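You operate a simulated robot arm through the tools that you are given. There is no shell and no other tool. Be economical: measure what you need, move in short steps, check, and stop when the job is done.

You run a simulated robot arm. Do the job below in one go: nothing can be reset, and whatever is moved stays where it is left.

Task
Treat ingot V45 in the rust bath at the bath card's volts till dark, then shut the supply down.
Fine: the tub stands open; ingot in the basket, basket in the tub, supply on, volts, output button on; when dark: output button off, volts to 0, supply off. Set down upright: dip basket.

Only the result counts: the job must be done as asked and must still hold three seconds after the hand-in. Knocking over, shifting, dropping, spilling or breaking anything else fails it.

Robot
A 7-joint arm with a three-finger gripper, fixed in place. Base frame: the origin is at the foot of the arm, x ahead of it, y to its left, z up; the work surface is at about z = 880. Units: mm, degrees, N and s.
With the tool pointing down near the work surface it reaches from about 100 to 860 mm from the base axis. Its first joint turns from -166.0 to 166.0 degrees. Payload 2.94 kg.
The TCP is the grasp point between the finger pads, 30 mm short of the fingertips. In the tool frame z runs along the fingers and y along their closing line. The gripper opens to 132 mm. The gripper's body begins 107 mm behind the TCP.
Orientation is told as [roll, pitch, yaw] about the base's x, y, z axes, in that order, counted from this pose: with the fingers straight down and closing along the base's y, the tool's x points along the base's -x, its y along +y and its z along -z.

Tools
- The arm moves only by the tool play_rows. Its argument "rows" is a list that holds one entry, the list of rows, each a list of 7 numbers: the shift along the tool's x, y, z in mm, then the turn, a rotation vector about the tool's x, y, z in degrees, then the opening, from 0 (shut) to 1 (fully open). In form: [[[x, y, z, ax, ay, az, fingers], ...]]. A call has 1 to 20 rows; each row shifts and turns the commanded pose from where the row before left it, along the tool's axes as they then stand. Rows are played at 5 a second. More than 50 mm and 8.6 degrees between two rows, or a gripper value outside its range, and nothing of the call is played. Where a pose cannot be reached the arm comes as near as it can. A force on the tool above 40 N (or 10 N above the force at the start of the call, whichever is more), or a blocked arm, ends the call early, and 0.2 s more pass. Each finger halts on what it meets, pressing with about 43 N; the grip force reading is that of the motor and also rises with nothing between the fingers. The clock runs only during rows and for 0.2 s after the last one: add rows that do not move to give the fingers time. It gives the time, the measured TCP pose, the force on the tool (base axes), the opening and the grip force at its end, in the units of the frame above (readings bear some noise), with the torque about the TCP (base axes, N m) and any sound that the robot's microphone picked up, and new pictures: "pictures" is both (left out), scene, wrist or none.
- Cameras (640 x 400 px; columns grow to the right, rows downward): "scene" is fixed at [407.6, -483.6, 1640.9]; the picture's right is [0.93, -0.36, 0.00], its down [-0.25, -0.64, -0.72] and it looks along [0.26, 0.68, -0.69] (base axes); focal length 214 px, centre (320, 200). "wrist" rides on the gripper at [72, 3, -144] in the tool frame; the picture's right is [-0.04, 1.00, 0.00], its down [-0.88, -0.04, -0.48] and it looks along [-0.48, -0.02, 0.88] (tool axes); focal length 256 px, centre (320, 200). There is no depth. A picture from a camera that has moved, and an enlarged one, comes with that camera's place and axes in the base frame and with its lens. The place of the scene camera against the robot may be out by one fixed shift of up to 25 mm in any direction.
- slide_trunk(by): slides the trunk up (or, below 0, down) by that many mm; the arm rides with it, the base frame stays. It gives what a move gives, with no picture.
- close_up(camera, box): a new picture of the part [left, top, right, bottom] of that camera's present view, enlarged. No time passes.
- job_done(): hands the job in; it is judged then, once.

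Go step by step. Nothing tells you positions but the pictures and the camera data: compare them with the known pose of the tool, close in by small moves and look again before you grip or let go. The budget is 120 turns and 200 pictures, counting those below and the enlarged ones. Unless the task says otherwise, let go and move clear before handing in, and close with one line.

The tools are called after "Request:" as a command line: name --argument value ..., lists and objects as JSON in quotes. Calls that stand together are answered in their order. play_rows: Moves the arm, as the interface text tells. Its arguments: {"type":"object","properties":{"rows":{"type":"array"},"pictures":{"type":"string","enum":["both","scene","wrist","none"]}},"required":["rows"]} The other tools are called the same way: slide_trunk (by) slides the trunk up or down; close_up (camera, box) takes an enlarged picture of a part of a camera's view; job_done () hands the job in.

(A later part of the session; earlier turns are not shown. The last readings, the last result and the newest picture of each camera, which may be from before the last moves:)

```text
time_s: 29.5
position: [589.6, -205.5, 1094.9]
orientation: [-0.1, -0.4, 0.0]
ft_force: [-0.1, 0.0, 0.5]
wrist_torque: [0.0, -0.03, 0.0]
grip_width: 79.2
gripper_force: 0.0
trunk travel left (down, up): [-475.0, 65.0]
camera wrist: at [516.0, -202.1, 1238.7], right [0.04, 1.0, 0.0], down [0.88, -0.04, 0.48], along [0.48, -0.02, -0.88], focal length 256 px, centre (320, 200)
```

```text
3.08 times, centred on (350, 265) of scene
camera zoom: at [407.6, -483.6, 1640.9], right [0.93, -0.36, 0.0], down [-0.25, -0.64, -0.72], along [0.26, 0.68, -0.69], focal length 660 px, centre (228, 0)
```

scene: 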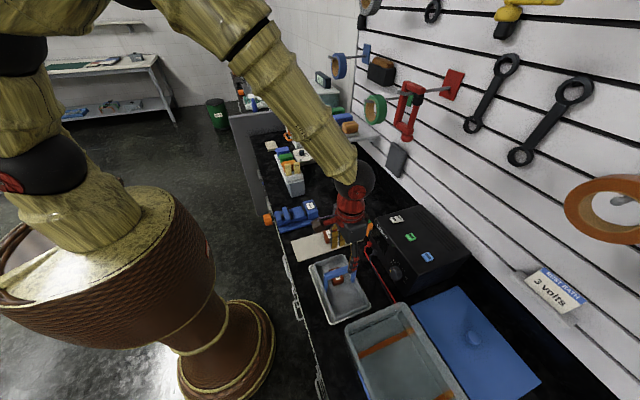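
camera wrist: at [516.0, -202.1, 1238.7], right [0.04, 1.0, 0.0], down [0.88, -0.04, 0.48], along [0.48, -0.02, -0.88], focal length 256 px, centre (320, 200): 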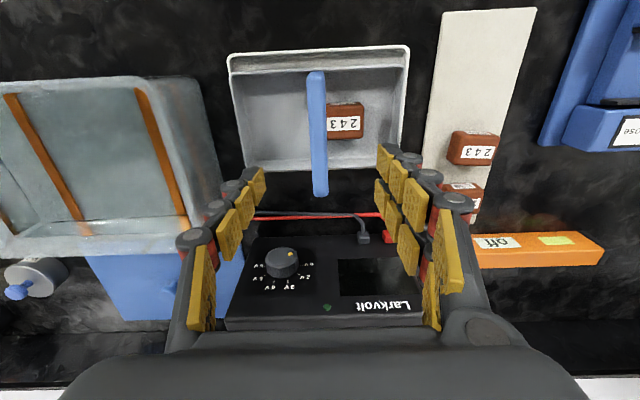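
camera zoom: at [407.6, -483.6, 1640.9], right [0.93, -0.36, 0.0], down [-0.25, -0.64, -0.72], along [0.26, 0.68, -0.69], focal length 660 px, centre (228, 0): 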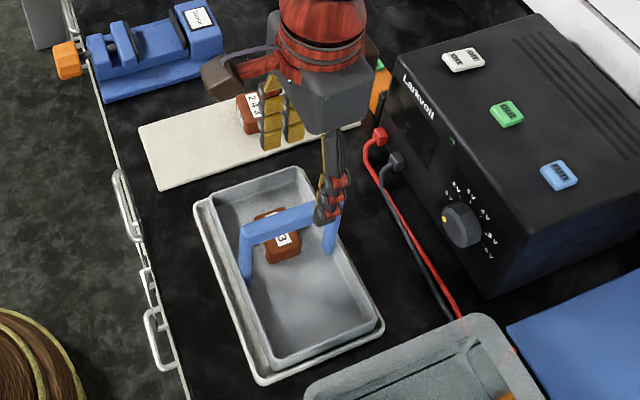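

Handle centre is at (582, −206), top ≈1005. I descend to straddle the bar.

Request:
play_rows --rows '[[[7.5, 0, 35, 0, 0.4, 0, 0.5], [0, 0, 35, 0, 0, 0, 0.4], [0, 0, 26, 0, 0, 0, 0.4], [0, 0, 0, 0, 0, 0, 0.4], [0, 0, 0, 0, 0, 0, 0.4]]]'

Request:
close_up --camera "scene" --box '[280, 200, 420, 330]'

```text
time_s: 30.7
position: [580.1, -204.2, 997.6]
orientation: [-0.1, 0.1, 0.0]
ft_force: [-0.9, -0.7, -0.9]
wrist_torque: [-0.01, 0.02, -0.02]
grip_width: 52.8
gripper_force: 0.0
trunk travel left (down, up): [-475.0, 65.0]
camera wrist: at [508.3, -201.9, 1143.0], right [0.04, 1.0, 0.0], down [0.88, -0.04, 0.47], along [0.47, -0.02, -0.88], focal length 256 px, centre (320, 200)
```

scene: 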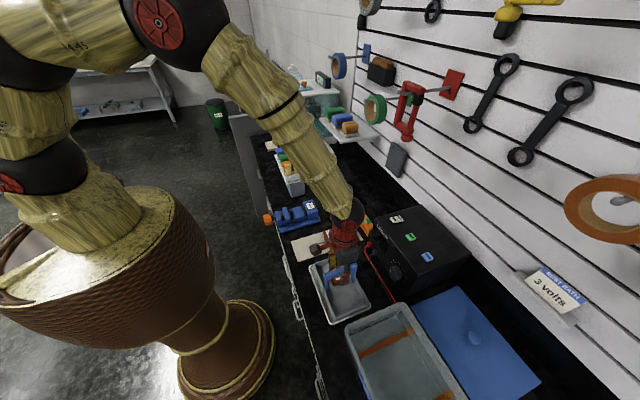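
wrist: 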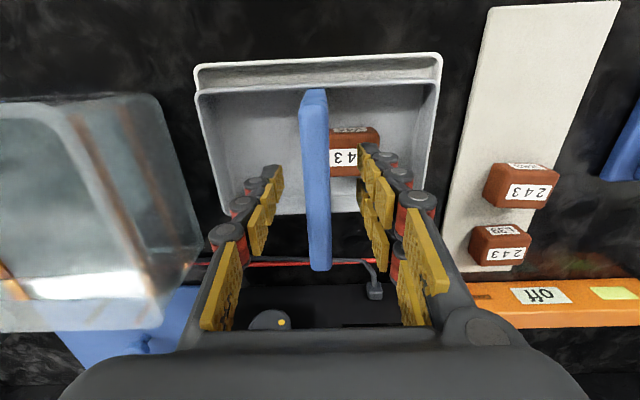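

```text
3.08 times, centred on (350, 265) of scene
camera zoom: at [407.6, -483.6, 1640.9], right [0.93, -0.36, 0.0], down [-0.25, -0.64, -0.72], along [0.26, 0.68, -0.69], focal length 660 px, centre (228, 0)
```

zoom: 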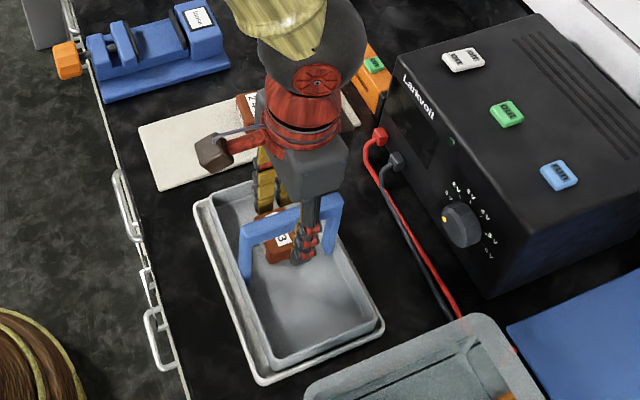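

Bar is centred between the fingers. I close on it.

Request:
play_rows --rows '[[[0, -1, 2, 0, 0, 0, 0.4], [0, 0, 0, 0, 0, 0, 0.2], [0, 0, 0, 0, 0, 0, 0.02], [0, 0, 0, 0, 0, 0, 0.02], [0, 0, 0, 0, 0, 0, 0.02], [0, 0, 0, 0, 0, 0, 0.02], [0, 0, 0, 0, 0, 0, 0.02]]]' --pictures "wrist"

```text
time_s: 32.3
position: [580.4, -206.5, 995.8]
orientation: [-0.1, 0.1, 0.0]
ft_force: [0.6, -0.2, -1.1]
wrist_torque: [0.15, -0.09, -0.01]
grip_width: 15.0
gripper_force: 40.6
trunk travel left (down, up): [-475.0, 65.0]
camera wrist: at [507.9, -203.3, 1141.0], right [0.04, 1.0, 0.0], down [0.88, -0.04, 0.47], along [0.47, -0.02, -0.88], focal length 256 px, centre (320, 200)
```

wrist: 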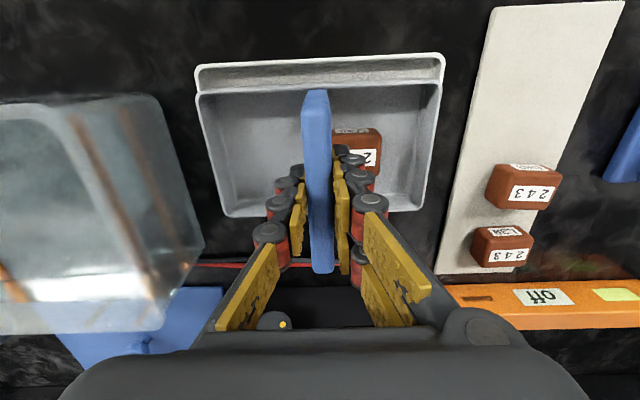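

Gripped at 15 mm. I lift the basket straight up slowly and check the hang.

Request:
play_rows --rows '[[[0, 0, -8, 0, 0, 0, 0.02], [0, 0, -15, 0, 0, 0, 0.02], [0, 0, -25, 0, 0, 0, 0.02], [0, 0, -30, 0, 0, 0, 0.02], [0, 0, -30, 0, 0, 0, 0.02], [0, 0, -30, 0, 0, 0, 0.02], [0, 0, -25, 0, 0, 0, 0.02], [0, 0, 0, 0, 0, 0, 0.02], [0, 0, 0, 0, 0, 0, 0.02]]]'

Request:
close_up --camera "scene" --box '[280, 180, 420, 330]'

```text
time_s: 34.3
position: [577.5, -207.7, 1163.2]
orientation: [-0.1, 0.1, 0.0]
ft_force: [-0.3, -0.2, -6.0]
wrist_torque: [-0.12, 0.01, 0.01]
grip_width: 14.8
gripper_force: 40.5
trunk travel left (down, up): [-475.0, 65.0]
camera wrist: at [506.0, -204.5, 1306.8], right [0.04, 1.0, 0.0], down [0.88, -0.04, 0.47], along [0.47, -0.02, -0.88], focal length 256 px, centre (320, 200)
```

scene: 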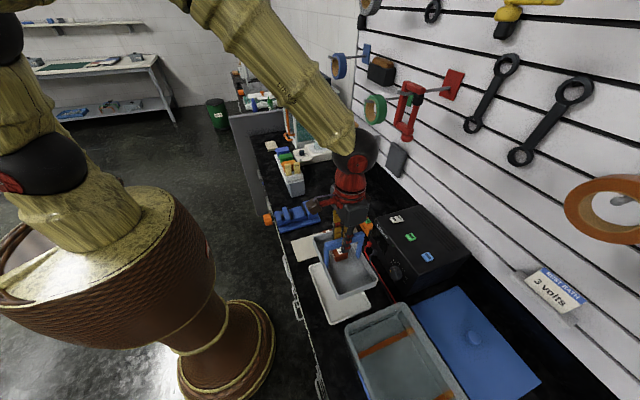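
wrist: 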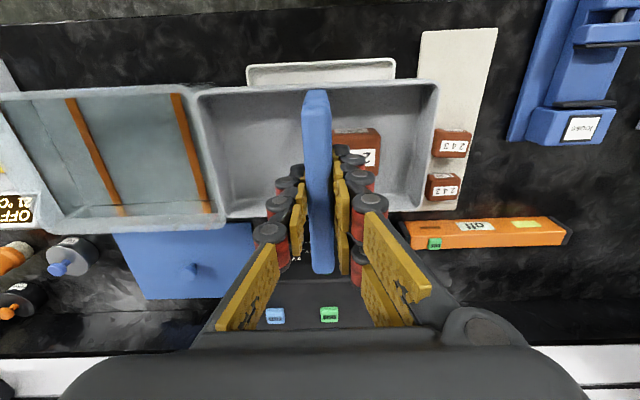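

```text
2.67 times, centred on (350, 255) of scene
camera zoom: at [407.6, -483.6, 1640.9], right [0.93, -0.36, 0.0], down [-0.25, -0.64, -0.72], along [0.26, 0.68, -0.69], focal length 572 px, centre (240, 53)
```

zoom: 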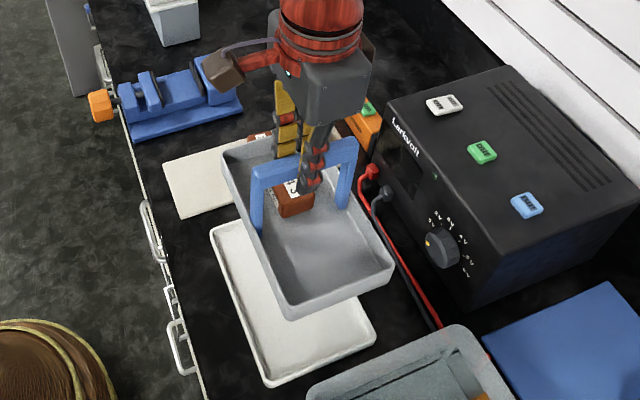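

Basket hangs level, saucer stayed put. Basket is about 124 × 192 mm, its centre ~5 mm beyond the TCP in x. I carry it over the tub.

Request:
play_rows --rows '[[[0, -20, 0, 0, 0, 0, 0.02], [-3, -35, 0, 0, 0, 0, 0.02], [-4, -40, 0, 0, 0, 0, 0.02], [-5, -40, 0, 0, 0, 0, 0.02], [-5, -40, 0, 0, 0, 0, 0.02], [-5, -40, 0, 0, 0, 0, 0.02], [-5, -35, 0, 0, 0, 0, 0.02], [0, -28, 0, 0, 0, 0, 0.02], [0, 0, 0, 0, 0, 0, 0.02], [0, 0, 0, 0, 0, 0, 0.02]]]'

Request:
close_up --camera "scene" --box '[300, 220, 500, 400]'

Request:
close_up --camera "wrist" --box '[160, 40, 480, 240]'

```text
time_s: 36.5
position: [603.9, -484.7, 1163.1]
orientation: [0.0, 0.1, -0.1]
ft_force: [-0.4, -0.1, -5.5]
wrist_torque: [-0.1, 0.03, -0.03]
grip_width: 14.8
gripper_force: 40.9
trunk travel left (down, up): [-475.0, 65.0]
camera wrist: at [532.7, -481.1, 1307.8], right [0.04, 1.0, 0.0], down [0.88, -0.04, 0.47], along [0.47, -0.02, -0.88], focal length 256 px, centre (320, 200)
```

scene: 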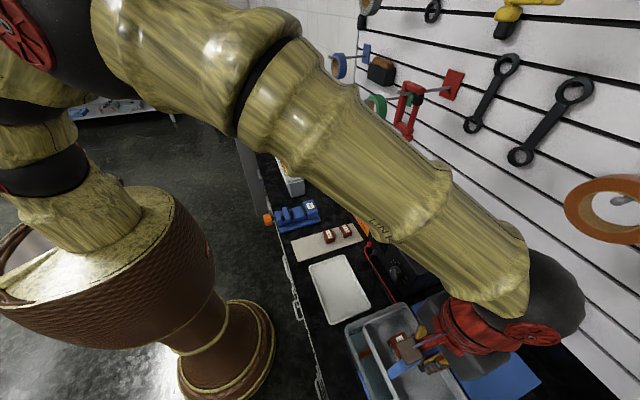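
wrist: 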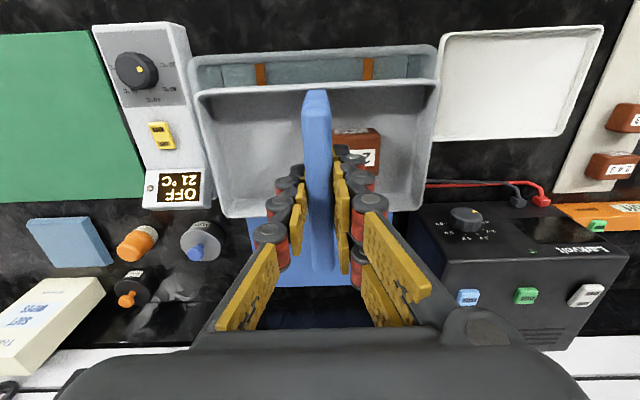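

```text
2.22 times, centred on (400, 310) of scene
camera zoom: at [407.6, -483.6, 1640.9], right [0.93, -0.36, 0.0], down [-0.25, -0.64, -0.72], along [0.26, 0.68, -0.69], focal length 477 px, centre (142, -44)
```

zoom: 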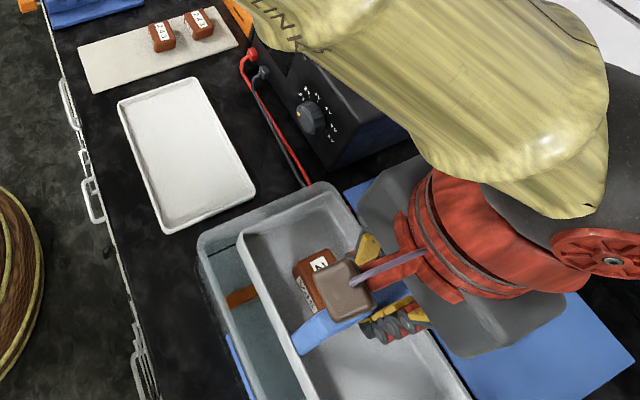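

```text
2.00 times, centred on (320, 140) of wrist
camera zoom: at [532.7, -481.1, 1307.8], right [0.04, 1.0, 0.0], down [0.88, -0.04, 0.47], along [0.47, -0.02, -0.88], focal length 512 px, centre (320, 320)
```

zoom: 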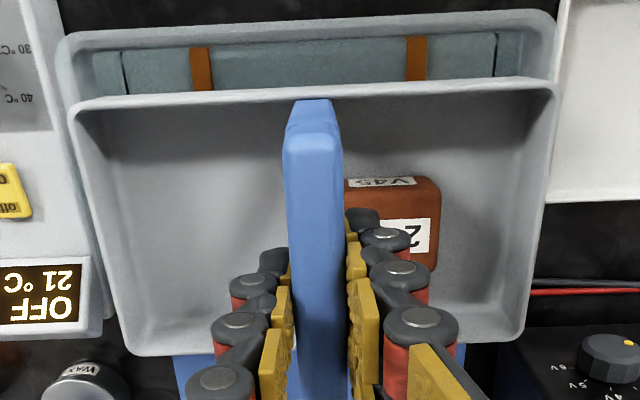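

Basket centre ≈(610, −485), tub centre ≈(609, −488). I nudge 3 mm and lower into the tub slowly, part way.

Request:
play_rows --rows '[[[1, -3, 10, 0, 0, 0, 0.02], [0, 0, 15, 0, 0, 0, 0.02], [0, 0, 15, 0, 0, 0, 0.02], [0, 0, 12, 0, 0, 0, 0.02], [0, 0, 8, 0, 0, 0, 0.02], [0, 0, 0, 0, 0, 0, 0.02]]]'

Request:
close_up --camera "wrist" --box '[160, 40, 480, 240]'

Request:
close_up --camera "scene" --box '[320, 260, 480, 400]'

```text
time_s: 37.9
position: [603.6, -487.9, 1101.4]
orientation: [0.0, 0.1, 0.1]
ft_force: [-0.4, 0.3, -5.9]
wrist_torque: [-0.11, 0.01, -0.02]
grip_width: 14.8
gripper_force: 40.7
trunk travel left (down, up): [-475.0, 65.0]
camera wrist: at [531.0, -485.8, 1245.0], right [0.04, 1.0, 0.0], down [0.88, -0.04, 0.47], along [0.47, -0.02, -0.88], focal length 256 px, centre (320, 200)
```

scene: 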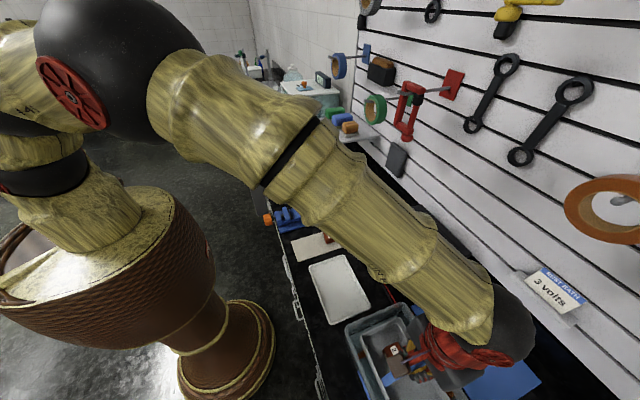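
wrist: 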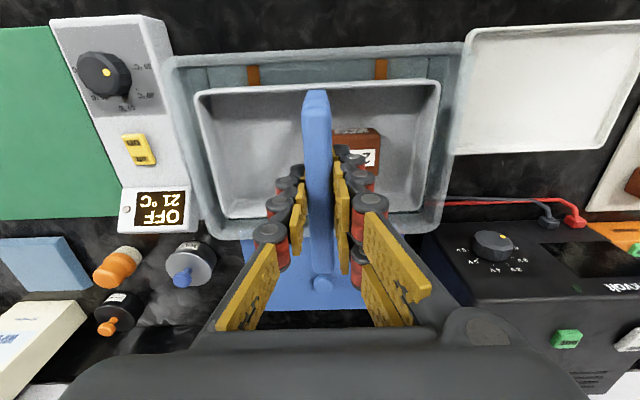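

```text
2.00 times, centred on (320, 140) of wrist
camera zoom: at [531.0, -485.8, 1245.0], right [0.04, 1.0, 0.0], down [0.88, -0.04, 0.47], along [0.47, -0.02, -0.88], focal length 512 px, centre (320, 320)
```

zoom: 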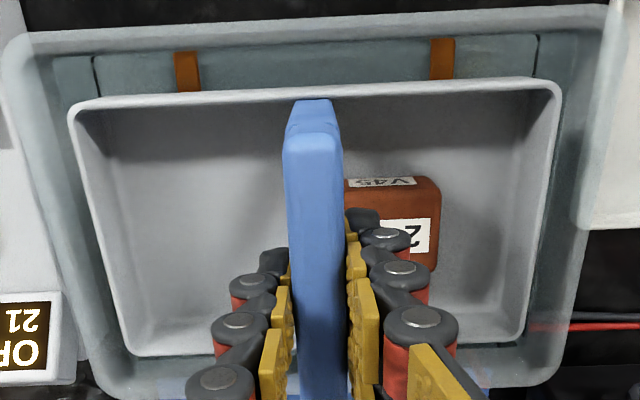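

```text
2.86 times, centred on (400, 330) of scene
camera zoom: at [407.6, -483.6, 1640.9], right [0.93, -0.36, 0.0], down [-0.25, -0.64, -0.72], along [0.26, 0.68, -0.69], focal length 613 px, centre (91, -171)
```

zoom: 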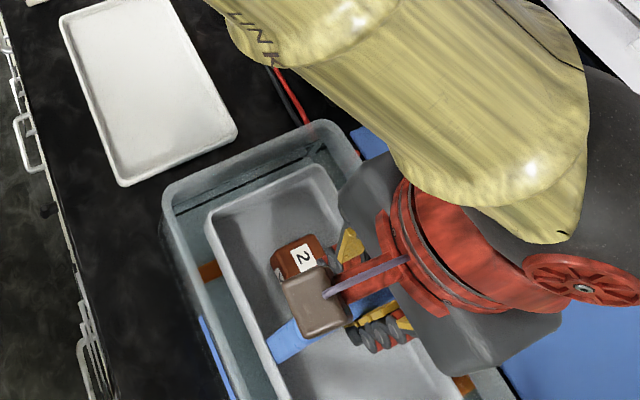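

Well centred in the tub. I continue down with a 2 mm x trim.

Request:
play_rows --rows '[[[-2, 0, 12, 0, 0, 0, 0.02], [0, 0, 15, 0, 0, 0, 0.02], [0, 0, 15, 0, 0, 0, 0.02], [0, 0, 15, 0, 0, 0, 0.02], [0, 0, 15, 0, 0, 0, 0.02], [0, 0, 10, 0, 0, 0, 0.02], [0, 0, 0, 0, 0, 0, 0.02], [0, 0, 0, 0, 0, 0, 0.02]]]'

Request:
close_up --camera "wrist" --box '[160, 40, 480, 240]'

```text
time_s: 39.7
position: [607.4, -488.0, 1021.0]
orientation: [-0.1, 0.1, 0.0]
ft_force: [0.2, 0.3, -6.9]
wrist_torque: [-0.1, 0.03, 0.0]
grip_width: 14.7
gripper_force: 40.6
trunk travel left (down, up): [-475.0, 65.0]
camera wrist: at [536.1, -485.2, 1164.8], right [0.04, 1.0, 0.0], down [0.88, -0.04, 0.47], along [0.47, -0.02, -0.88], focal length 256 px, centre (320, 200)
```

scene: 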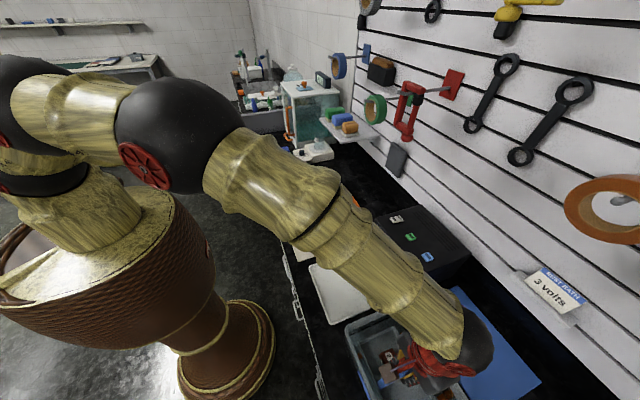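
wrist: 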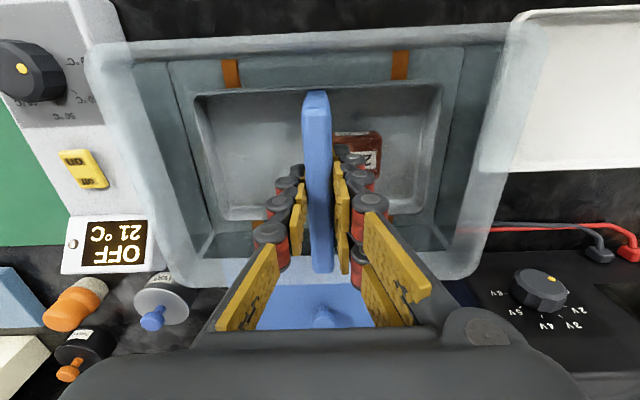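

```text
2.00 times, centred on (320, 140) of wrist
camera zoom: at [536.1, -485.2, 1164.8], right [0.04, 1.0, 0.0], down [0.88, -0.04, 0.47], along [0.47, -0.02, -0.88], focal length 512 px, centre (320, 320)
```

zoom: 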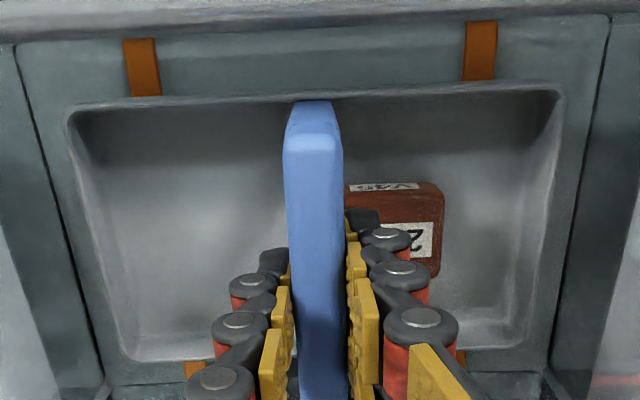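

Submerged and centred. Now small steps down until the basket rests on the tub floor.

Request:
play_rows --rows '[[[3, 0, 5, 0, 0, 0, 0.02], [0, 0, 5, 0, 0, 0, 0.02], [0, 0, 4, 0, 0, 0, 0.02], [0, 0, 0, 0, 0, 0, 0.02]]]' --pictures "none"

```text
time_s: 40.7
position: [604.4, -487.8, 1007.3]
orientation: [-0.2, 0.1, 0.0]
ft_force: [-0.3, 0.6, -6.0]
wrist_torque: [-0.12, 0.01, -0.01]
grip_width: 14.7
gripper_force: 41.0
trunk travel left (down, up): [-475.0, 65.0]
```

Request:
play_rows --rows '[[[0, 0, 3, 0, 0, 0, 0.02], [0, 0, 2, 0, 0, 0, 0.02], [0, 0, 0, 0, 0, 0, 0.02]]]' --pictures "none"

```text
time_s: 41.5
position: [604.1, -487.5, 1003.8]
orientation: [-0.3, -0.2, 0.0]
ft_force: [0.2, -2.4, 11.6]
wrist_torque: [0.16, 0.95, 0.1]
grip_width: 14.8
gripper_force: 41.1
trunk travel left (down, up): [-475.0, 65.0]
```

The basket is resting (contact force up). I open and rise straight up.

Request:
play_rows --rows '[[[0, 0, 0, 0, 0, 0, 0.02], [0, 0, 0, 0, 0, 0, 0.2], [0, 0, 0, 0, 0, 0, 0.35], [0, 0, 0, 0, 0, 0, 0.35], [0, 0, 0, 0, 0, 0, 0.35], [0, 0, -20, 0, 0, 0, 0.35], [0, 0, -40, 0, 0, 0, 0.35], [0, 0, -45, 0, 0, 0, 0.35], [0, 0, -45, 0, 0, 0, 0.35], [0, 0, -45, 0, 0, 0, 0.35], [0, 0, 0, 0, 0, 0, 0.35]]]'

Request:
close_up --camera "wrist" --box '[160, 40, 480, 240]'

```text
time_s: 43.9
position: [603.3, -489.2, 1195.5]
orientation: [-0.1, 0.1, 0.1]
ft_force: [0.4, 0.7, 0.4]
wrist_torque: [-0.03, -0.01, 0.0]
grip_width: 46.2
gripper_force: 0.0
trunk travel left (down, up): [-475.0, 65.0]
camera wrist: at [532.1, -486.9, 1341.4], right [0.04, 1.0, 0.0], down [0.88, -0.04, 0.47], along [0.47, -0.02, -0.88], focal length 256 px, centre (320, 200)
```

scene: 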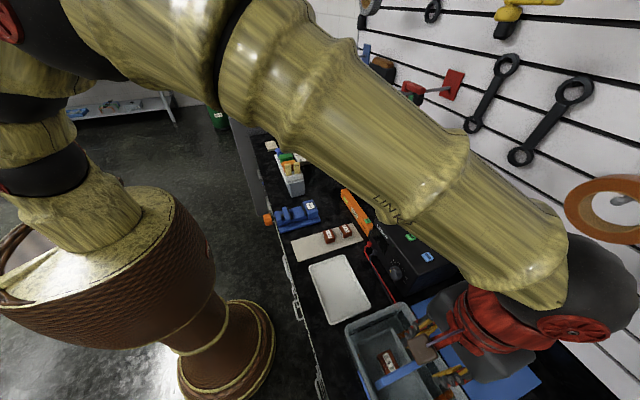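
wrist: 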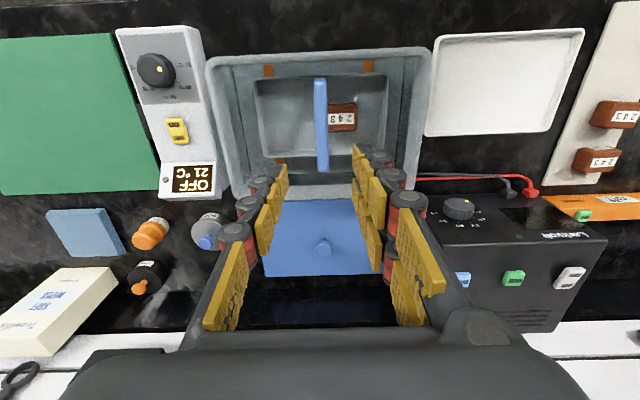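

```text
2.00 times, centred on (320, 140) of wrist
camera zoom: at [532.1, -486.9, 1341.4], right [0.04, 1.0, 0.0], down [0.88, -0.04, 0.47], along [0.47, -0.02, -0.88], focal length 512 px, centre (320, 320)
```

zoom: 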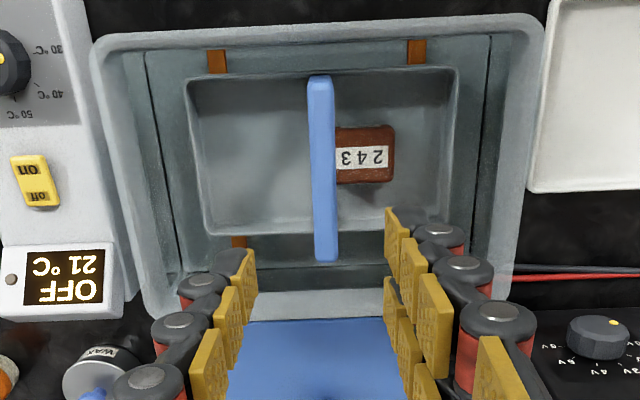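

Basket and ingot V45 sit well in the tub. Now the supply: I move to view its front panel and buttons, tilting the camera forward.

Request:
play_rows --rows '[[[10, 42, 0, 0, 0, 0, 0.2], [10, 42, 0, 0, 0, 0, 0.0], [10, 42, 0, 0, 0, 0, 0], [10, 42, 0, 0, 0, 0, 0], [10, 42, 0, 0, 0, 0, 0], [10, 40, 0, 0, 0, 0, 0], [0, 0, 0, 0, -8, 0, 0], [0, 0, 0, 0, -8, 0, 0], [0, 0, 0, 0, -8, 0, 0], [0, 0, 0, 0, -8, 0, 0], [0, 0, 0, 0, 0, 0, 0]]]' --pictures "wrist"

Request:
close_up --camera "wrist" --box '[200, 60, 440, 260]'

```text
time_s: 46.3
position: [544.6, -237.0, 1194.1]
orientation: [-0.3, -31.9, 0.1]
ft_force: [-0.4, 0.2, 0.5]
wrist_torque: [0.0, 0.01, -0.02]
grip_width: 0.0
gripper_force: 28.5
trunk travel left (down, up): [-475.0, 65.0]
camera wrist: at [407.0, -234.4, 1279.6], right [0.04, 1.0, 0.02], down [0.49, -0.04, 0.87], along [0.87, -0.02, -0.49], focal length 256 px, centre (320, 200)
```

wrist: 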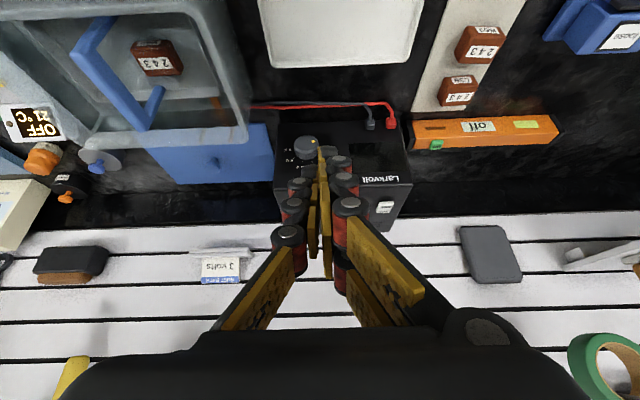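

```text
2.00 times, centred on (320, 160) of wrist
camera zoom: at [407.0, -234.4, 1279.6], right [0.04, 1.0, 0.02], down [0.49, -0.04, 0.87], along [0.87, -0.02, -0.49], focal length 512 px, centre (320, 280)
```

zoom: 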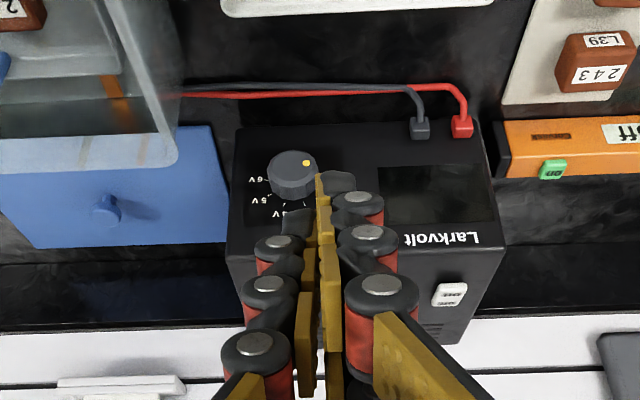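

I reposition so the fingers don't hide the supply.

Request:
play_rows --rows '[[[-28, 40, 0, 0, 0, 0, 0], [-28, 40, 0, 0, 0, 0, 0], [-28, 40, 0, 0, 0, 0, 0], [-28, 20, 0, 0, 0, 0, 0], [0, 0, 0, 0, 0, 0, 0], [0, 0, 0, 0, 0, 0, 0]]]' --pictures "wrist"

Request:
close_up --camera "wrist" --box '[140, 40, 340, 200]'

```text
time_s: 47.7
position: [639.8, -99.9, 1253.7]
orientation: [-0.1, -31.9, 0.1]
ft_force: [0.1, 0.9, -0.3]
wrist_torque: [-0.01, 0.01, -0.01]
grip_width: 0.1
gripper_force: 29.0
trunk travel left (down, up): [-475.0, 65.0]
camera wrist: at [502.3, -96.5, 1339.0], right [0.04, 1.0, 0.02], down [0.49, -0.04, 0.87], along [0.87, -0.02, -0.5], focal length 256 px, centre (320, 200)
```

wrist: 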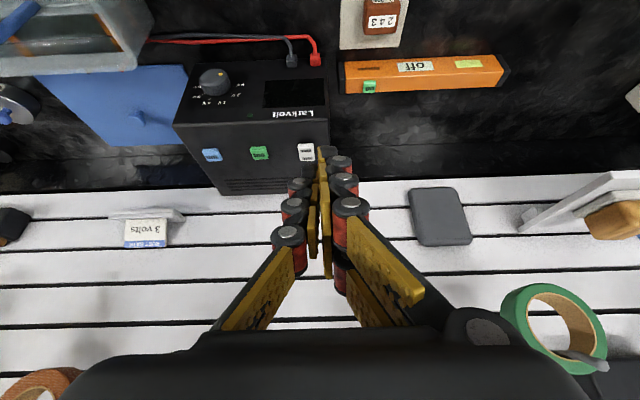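

```text
2.50 times, centred on (240, 120) of wrist
camera zoom: at [502.3, -96.5, 1339.0], right [0.04, 1.0, 0.02], down [0.49, -0.04, 0.87], along [0.87, -0.02, -0.5], focal length 640 px, centre (520, 400)
```

zoom: 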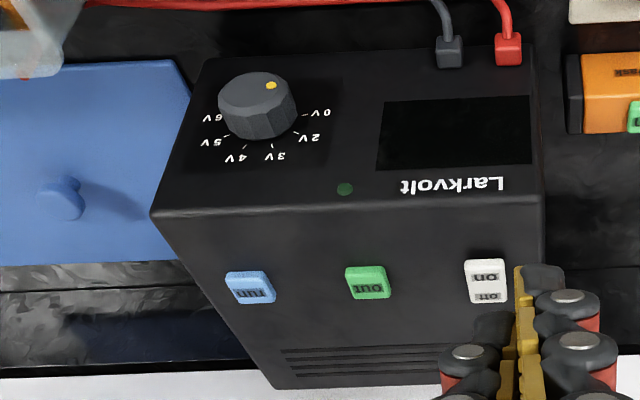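

The white rocker (on half toward front, ~(826, −124, 1056)), green "out" button (832, −204) and blue "run" button are clear, with the dial on the front face. I approach the "on" half with the closed fingers.

Request:
play_rows --rows '[[[-14.2, -4.7, 42.9, 0, 0, 0, 0], [-14.2, -4.7, 42.9, 0, 0, 0, 0], [-14.2, -4.7, 42.9, 0, 0, 0, 0], [-14.2, -4.7, 42.9, 0, 0, 0, 0], [-14.2, -4.7, 42.9, 0, 0, 0, 0], [0, 0, 0, 0, 0, 0, 0], [0, 0, 0, 0, 0, 0, 0]]]'

Request:
close_up --camera "scene" --box '[350, 180, 490, 300]'

Request:
close_up --camera "wrist" --box '[220, 100, 420, 260]'

```text
time_s: 49.3
position: [812.8, -121.5, 1106.6]
orientation: [0.0, -31.9, 0.0]
ft_force: [1.0, -0.7, -0.5]
wrist_torque: [0.0, 0.03, 0.01]
grip_width: 0.1
gripper_force: 28.6
trunk travel left (down, up): [-475.0, 65.0]
camera wrist: at [676.5, -118.4, 1192.1], right [0.04, 1.0, 0.02], down [0.49, -0.04, 0.87], along [0.87, -0.02, -0.5], focal length 256 px, centre (320, 200)
```

scene: 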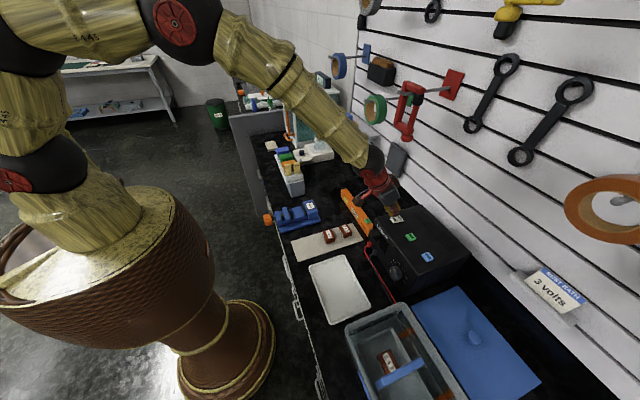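
wrist: 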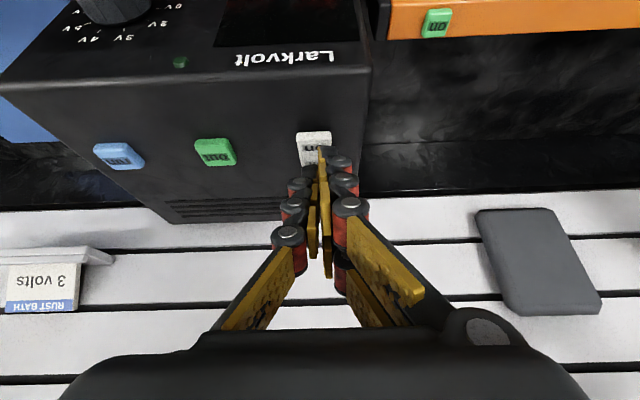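

```text
3.33 times, centred on (420, 240) of scene
camera zoom: at [407.6, -483.6, 1640.9], right [0.93, -0.36, 0.0], down [-0.25, -0.64, -0.72], along [0.26, 0.68, -0.69], focal length 715 px, centre (-13, 67)
```

zoom: 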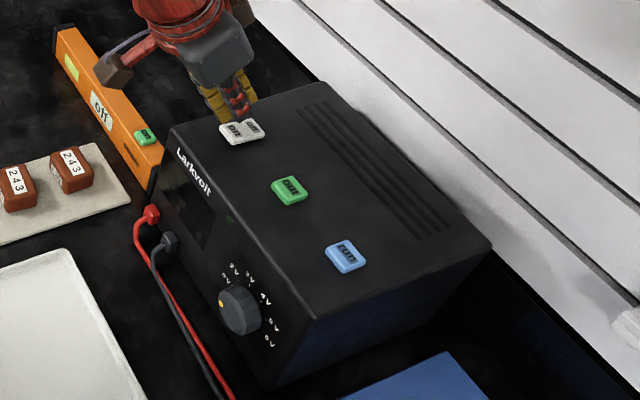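

```text
2.50 times, centred on (320, 180) of wrist
camera zoom: at [676.5, -118.4, 1192.1], right [0.04, 1.0, 0.02], down [0.49, -0.04, 0.87], along [0.87, -0.02, -0.5], focal length 640 px, centre (320, 250)
```

zoom: 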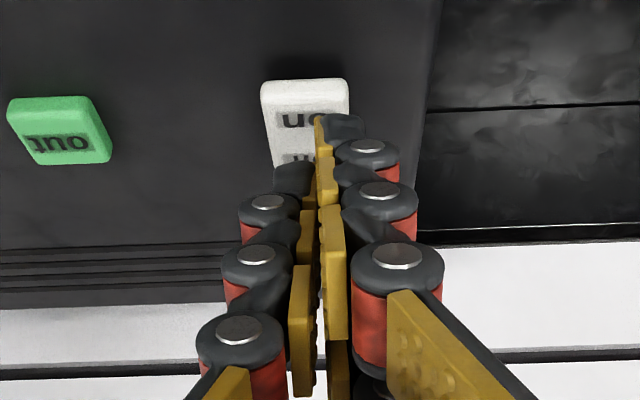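

The fingertip corner is over the "on" half; I trim 3 mm in y and lower toward contact.

Request:
play_rows --rows '[[[5, -3, 8, 0, 0, 0, 0], [3, 0, 5, 0, 0, 0, 0], [0, 0, 0, 0, 0, 0, 0]]]' --pictures "wrist"

Request:
close_up --camera "scene" --box '[370, 190, 430, 230]'

```text
time_s: 50.1
position: [814.5, -125.1, 1093.2]
orientation: [-0.2, -32.0, 0.1]
ft_force: [-1.3, -0.4, 1.6]
wrist_torque: [0.0, 0.06, 0.02]
grip_width: 0.0
gripper_force: 28.9
trunk travel left (down, up): [-475.0, 65.0]
camera wrist: at [676.8, -122.6, 1177.8], right [0.04, 1.0, 0.02], down [0.49, -0.04, 0.87], along [0.87, -0.02, -0.49], focal length 256 px, centre (320, 200)
```

wrist: 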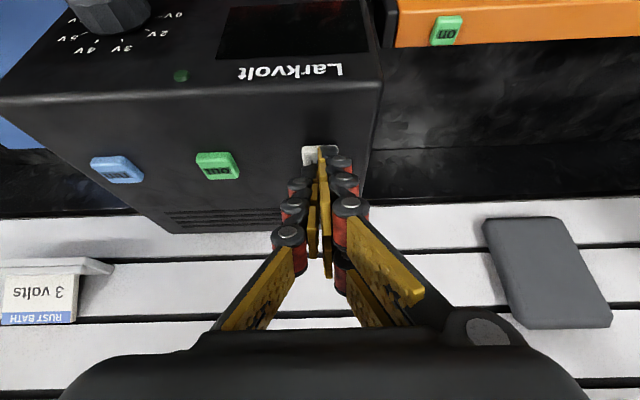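

```text
10.00 times, centred on (400, 210) of scene
camera zoom: at [407.6, -483.6, 1640.9], right [0.93, -0.36, 0.0], down [-0.25, -0.64, -0.72], along [0.26, 0.68, -0.69], focal length 2145 px, centre (-480, 100)
```

zoom: 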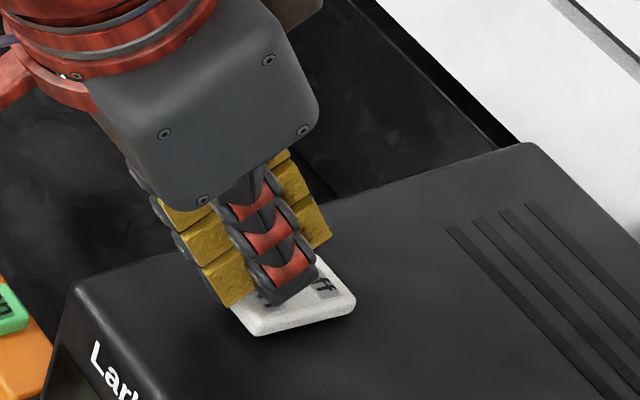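

The tip hovers right over "on". Lower a few mm more at a time.

Request:
play_rows --rows '[[[2, 0, 3.4, 0, 0, 0, 0], [0, 0, 0, 0, 0, 0, 0]]]' --pictures "none"

Request:
play_rows --rows '[[[2, 0, 3.4, 0, 0, 0, 0], [0, 0, 0, 0, 0, 0, 0]]]' --pictures "none"

Request:
close_up --camera "scene" --box '[370, 190, 430, 230]'

```text
time_s: 50.7
position: [813.8, -126.3, 1091.1]
orientation: [-0.1, -32.0, 0.0]
ft_force: [-0.3, -0.4, 0.0]
wrist_torque: [0.03, 0.02, -0.01]
grip_width: 0.0
gripper_force: 28.5
trunk travel left (down, up): [-475.0, 65.0]
```

```text
time_s: 51.3
position: [813.3, -126.9, 1088.6]
orientation: [-0.2, -32.2, 0.0]
ft_force: [-0.7, -1.3, 10.0]
wrist_torque: [0.02, 0.03, -0.02]
grip_width: 0.0
gripper_force: 28.4
trunk travel left (down, up): [-475.0, 65.0]
```

```text
10.00 times, centred on (400, 210) of scene
camera zoom: at [407.6, -483.6, 1640.9], right [0.93, -0.36, 0.0], down [-0.25, -0.64, -0.72], along [0.26, 0.68, -0.69], focal length 2145 px, centre (-480, 100)
```

zoom: 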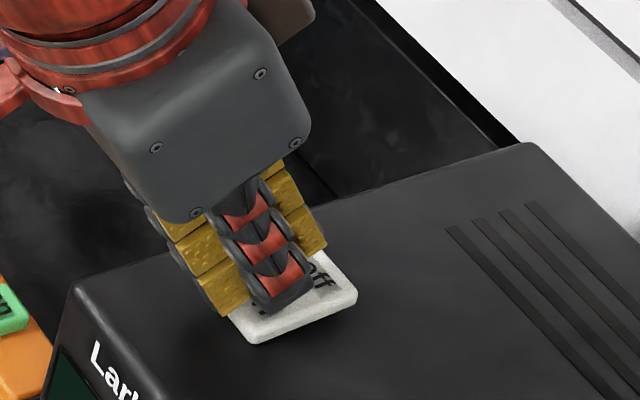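

Contact made and the panel display seems to have lit. I lift and look.

Request:
play_rows --rows '[[[-21, 0, -34, 0, 0, 0, 0], [-21, 0, -34, 0, 0, 0, 0], [0, 0, 0, 0, 0, 0, 0]]]' --pictures "none"

Request:
close_up --camera "scene" --box '[360, 190, 470, 290]'

Request:
close_up --camera "wrist" --box '[180, 40, 360, 200]'

```text
time_s: 52.1
position: [814.4, -125.8, 1168.6]
orientation: [-0.2, -31.8, -0.1]
ft_force: [-0.4, 0.5, 0.7]
wrist_torque: [0.03, 0.0, 0.02]
grip_width: 0.0
gripper_force: 28.7
trunk travel left (down, up): [-475.0, 65.0]
```

```text
4.00 times, centred on (415, 240) of scene
camera zoom: at [407.6, -483.6, 1640.9], right [0.93, -0.36, 0.0], down [-0.25, -0.64, -0.72], along [0.26, 0.68, -0.69], focal length 858 px, centre (-60, 40)
```

zoom: 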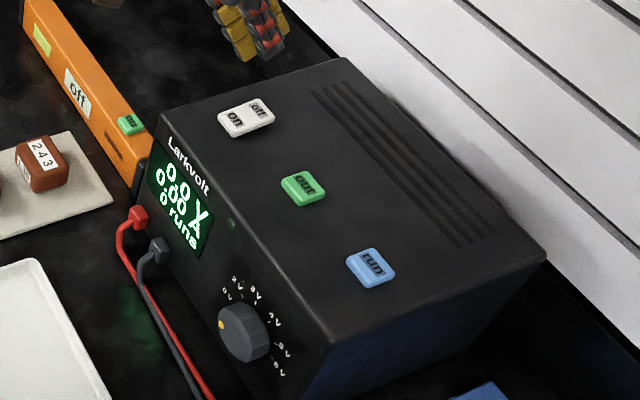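

```text
2.50 times, centred on (270, 120) of wrist
camera zoom: at [678.0, -122.6, 1253.1], right [0.04, 1.0, 0.02], down [0.49, -0.04, 0.87], along [0.87, -0.02, -0.5], focal length 640 px, centre (445, 400)
```

zoom: 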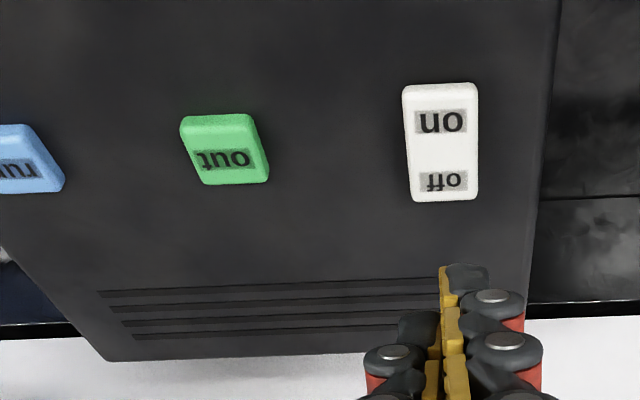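

The supply is on (display lit: 0.0 V). Now for the dial: I back off, then bring the tool horizontal to face the panel.

Request:
play_rows --rows '[[[36, -23.3, -22.4, 0, 0, 0, 0], [36, -23.3, -22.4, 0, 0, 0, 0], [36, -23.3, -22.4, 0, 0, 0, 0], [36, -23.3, -22.4, 0, 0, 0, 0], [36, -23.3, -22.4, 0, 0, 0, 0], [36, -23.3, -22.4, 0, 0, 0, 0.2], [0, 0, 0, 0, -8.3, 0, 0.4], [0, 0, 0, 0, -8.3, 0, 0.6], [0, 0, 0, 0, -8.3, 0, 0.6], [0, 0, 0, 0, -8.3, 0, 0.6], [0, 0, 0, 0, -8.3, 0, 0.6], [0, 0, 0, 0, -8.3, 0, 0.6], [0, 0, 0, 0, -8.3, 0, 0.6], [0, 0, 0, 0, 0, 0, 0.6], [0, 0, 0, 0, 0, 0, 0.6]]]'

```text
time_s: 55.3
position: [557.9, -264.7, 1166.8]
orientation: [-126.4, -89.8, 126.2]
ft_force: [-0.3, -0.8, 0.2]
wrist_torque: [0.0, 0.02, 0.01]
grip_width: 79.3
gripper_force: 0.1
trunk travel left (down, up): [-475.0, 65.0]
camera wrist: at [414.6, -261.3, 1094.6], right [0.0, 1.0, 0.04], down [-0.48, -0.04, 0.88], along [0.88, -0.02, 0.48], focal length 256 px, centre (320, 200)
```

scene: 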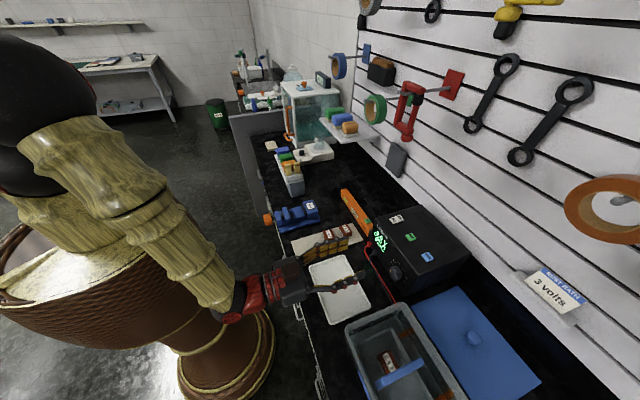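
wrist: 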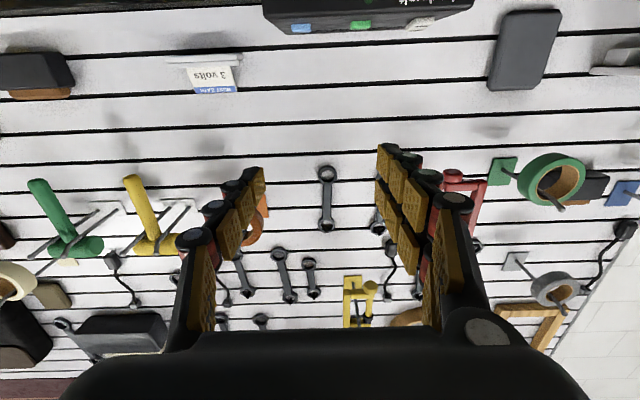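

The horizontal pose is reachable. I roll +90° about the tool axis so the camera sits at the side.

Request:
play_rows --rows '[[[0, 0, 0, 0, 0, 8.2, 0.6], [0, 0, 0, 0, 0, 8.2, 0.6], [0, 0, 0, 0, 0, 8.2, 0.6], [0, 0, 0, 0, 0, 8.2, 0.6], [0, 0, 0, 0, 0, 8.2, 0.6], [0, 0, 0, 0, 0, 8.2, 0.6], [0, 0, 0, 0, 0, 8.2, 0.6], [0, 0, 0, 0, 0, 8.2, 0.6], [0, 0, 0, 0, 0, 8.2, 0.6], [0, 0, 0, 0, 0, 8.2, 0.6], [0, 0, 0, 0, 0, 8.0, 0.6], [0, 0, 0, 0, 0, 0, 0.6]]]' --pictures "wrist"

```text
time_s: 57.9
position: [557.4, -263.4, 1166.0]
orientation: [90.1, 0.0, -90.0]
ft_force: [-0.1, -0.1, -0.1]
wrist_torque: [0.0, -0.02, 0.0]
grip_width: 78.6
gripper_force: 0.1
trunk travel left (down, up): [-475.0, 65.0]
camera wrist: at [413.7, -192.0, 1169.8], right [0.0, -0.04, 1.0], down [-0.48, -0.88, -0.04], along [0.88, -0.48, -0.02], focal length 256 px, centre (320, 200)
```

wrist: 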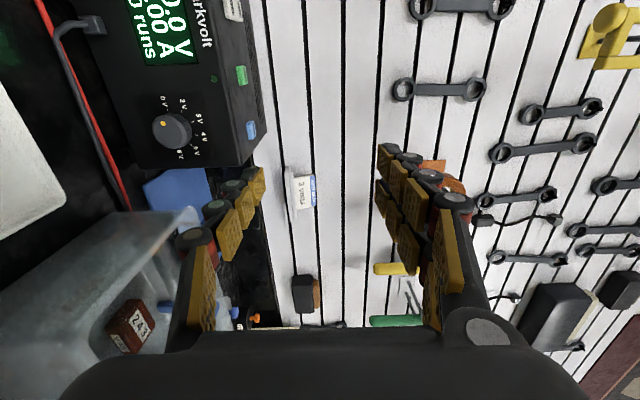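

Dial centre at about (752, −265, 973). I lower to dial height, still well back from the panel, and look straight at it.

Request:
play_rows --rows '[[[0, -45, 0, 0, 0, 0, 0.6], [0, -45, 0, 0, 0, 0, 0.6], [0, -45, 0, 0, 0, 0, 0.6], [0, -30, 0, 0, 0, 0, 0.6], [-1.5, -25, 0, 0, 0, 0, 0.6], [0, 0, 0, 0, 0, 0, 0.6], [0, 0, 0, 0, 0, 0, 0.6]]]'

Request:
close_up --camera "wrist" --box '[220, 40, 420, 200]'

```text
time_s: 59.5
position: [556.8, -264.7, 973.9]
orientation: [90.0, -0.2, -90.0]
ft_force: [0.2, -0.2, 0.2]
wrist_torque: [-0.02, 0.0, 0.01]
grip_width: 79.1
gripper_force: 0.0
trunk travel left (down, up): [-475.0, 65.0]
camera wrist: at [413.2, -193.4, 978.1], right [0.0, -0.04, 1.0], down [-0.48, -0.88, -0.04], along [0.88, -0.48, -0.02], focal length 256 px, centre (320, 200)
```

scene: 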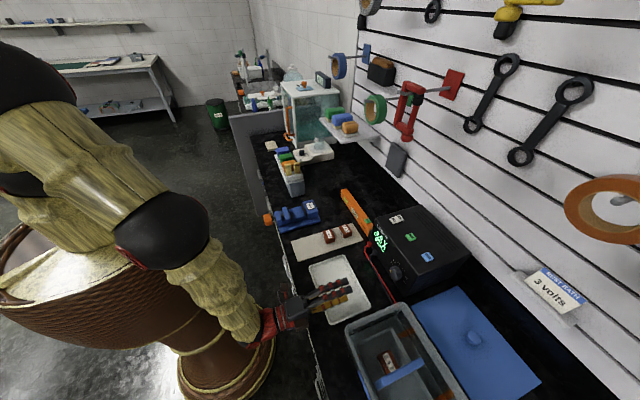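
wrist: 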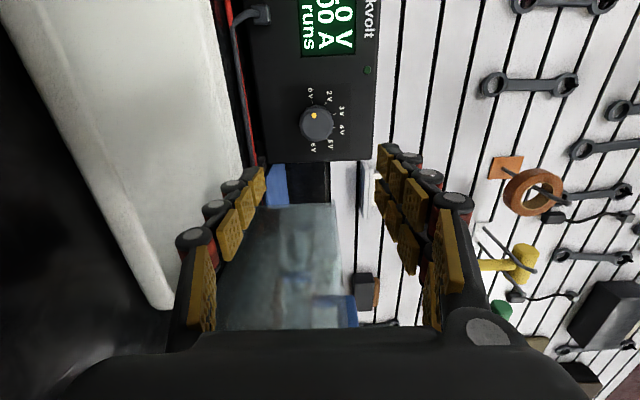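

```text
2.50 times, centred on (320, 120) of wrist
camera zoom: at [413.2, -193.4, 978.1], right [0.0, -0.04, 1.0], down [-0.48, -0.88, -0.04], along [0.88, -0.48, -0.02], focal length 640 px, centre (320, 400)
```

zoom: 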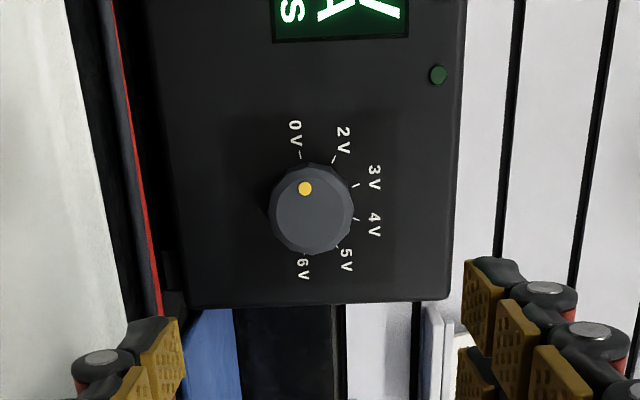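

The dot is at 0V; 3V is about 86° clockwise (as seen from the front), and the display can confirm. I approach so the fingers straddle the knob top and bottom.

Request:
play_rows --rows '[[[0, -2.5, 40, 0, 0, 0, 0.6], [0, 0, 40, 0, 0, 0, 0.6], [0, 0, 35, 0, 0, 0, 0.6], [0, 0, 20, 0, 0, 0, 0.6], [0, 0, 0, 0, 0, 0, 0.6], [0, 0, 0, 0, 0, 0, 0.6]]]'

Request:
close_up --camera "wrist" --box '[220, 80, 420, 240]'

Request:
close_up --camera "scene" --box '[340, 210, 460, 310]'

```text
time_s: 60.9
position: [693.1, -265.3, 974.0]
orientation: [90.1, -0.2, -90.0]
ft_force: [0.2, -0.3, 0.0]
wrist_torque: [0.01, -0.03, 0.04]
grip_width: 78.9
gripper_force: 0.1
trunk travel left (down, up): [-475.0, 65.0]
camera wrist: at [550.0, -193.2, 978.1], right [0.0, -0.04, 1.0], down [-0.48, -0.88, -0.04], along [0.88, -0.48, -0.02], focal length 256 px, centre (320, 200)
```

scene: 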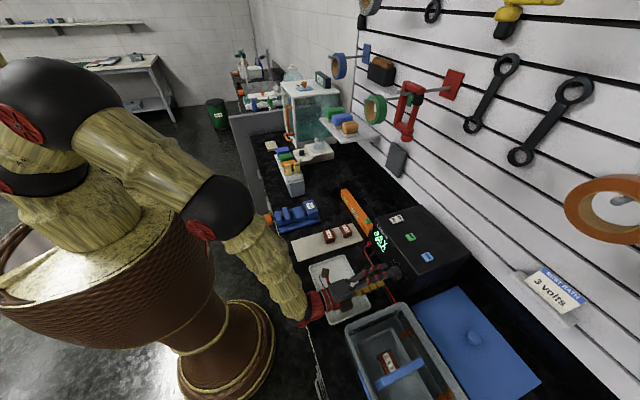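
wrist: 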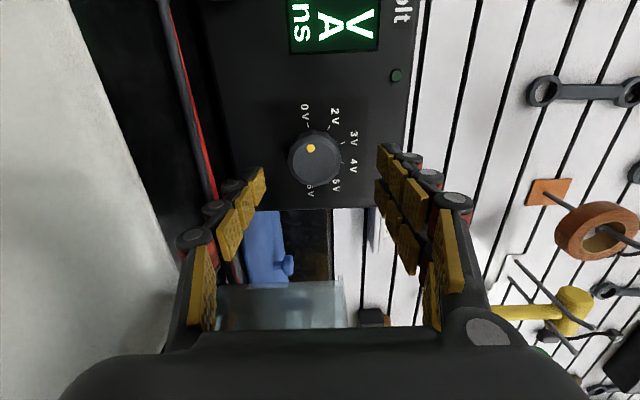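

```text
2.50 times, centred on (320, 160) of wrist
camera zoom: at [550.0, -193.2, 978.1], right [0.0, -0.04, 1.0], down [-0.48, -0.88, -0.04], along [0.88, -0.48, -0.02], focal length 640 px, centre (320, 300)
```

zoom: 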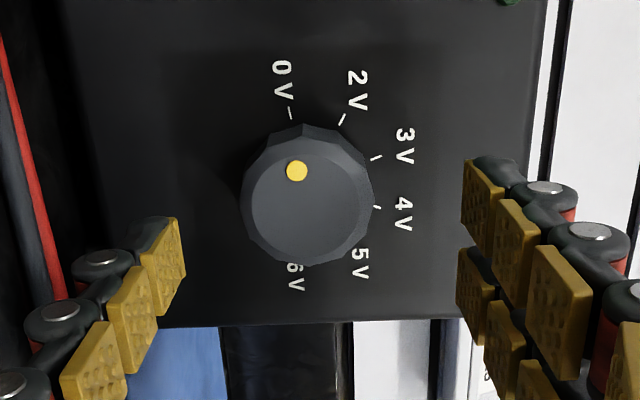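

```text
4.00 times, centred on (400, 260) of scene
camera zoom: at [407.6, -483.6, 1640.9], right [0.93, -0.36, 0.0], down [-0.25, -0.64, -0.72], along [0.26, 0.68, -0.69], focal length 858 px, centre (0, -40)
```

zoom: 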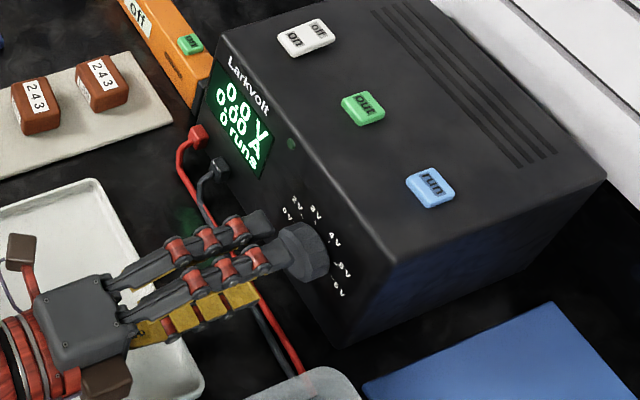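

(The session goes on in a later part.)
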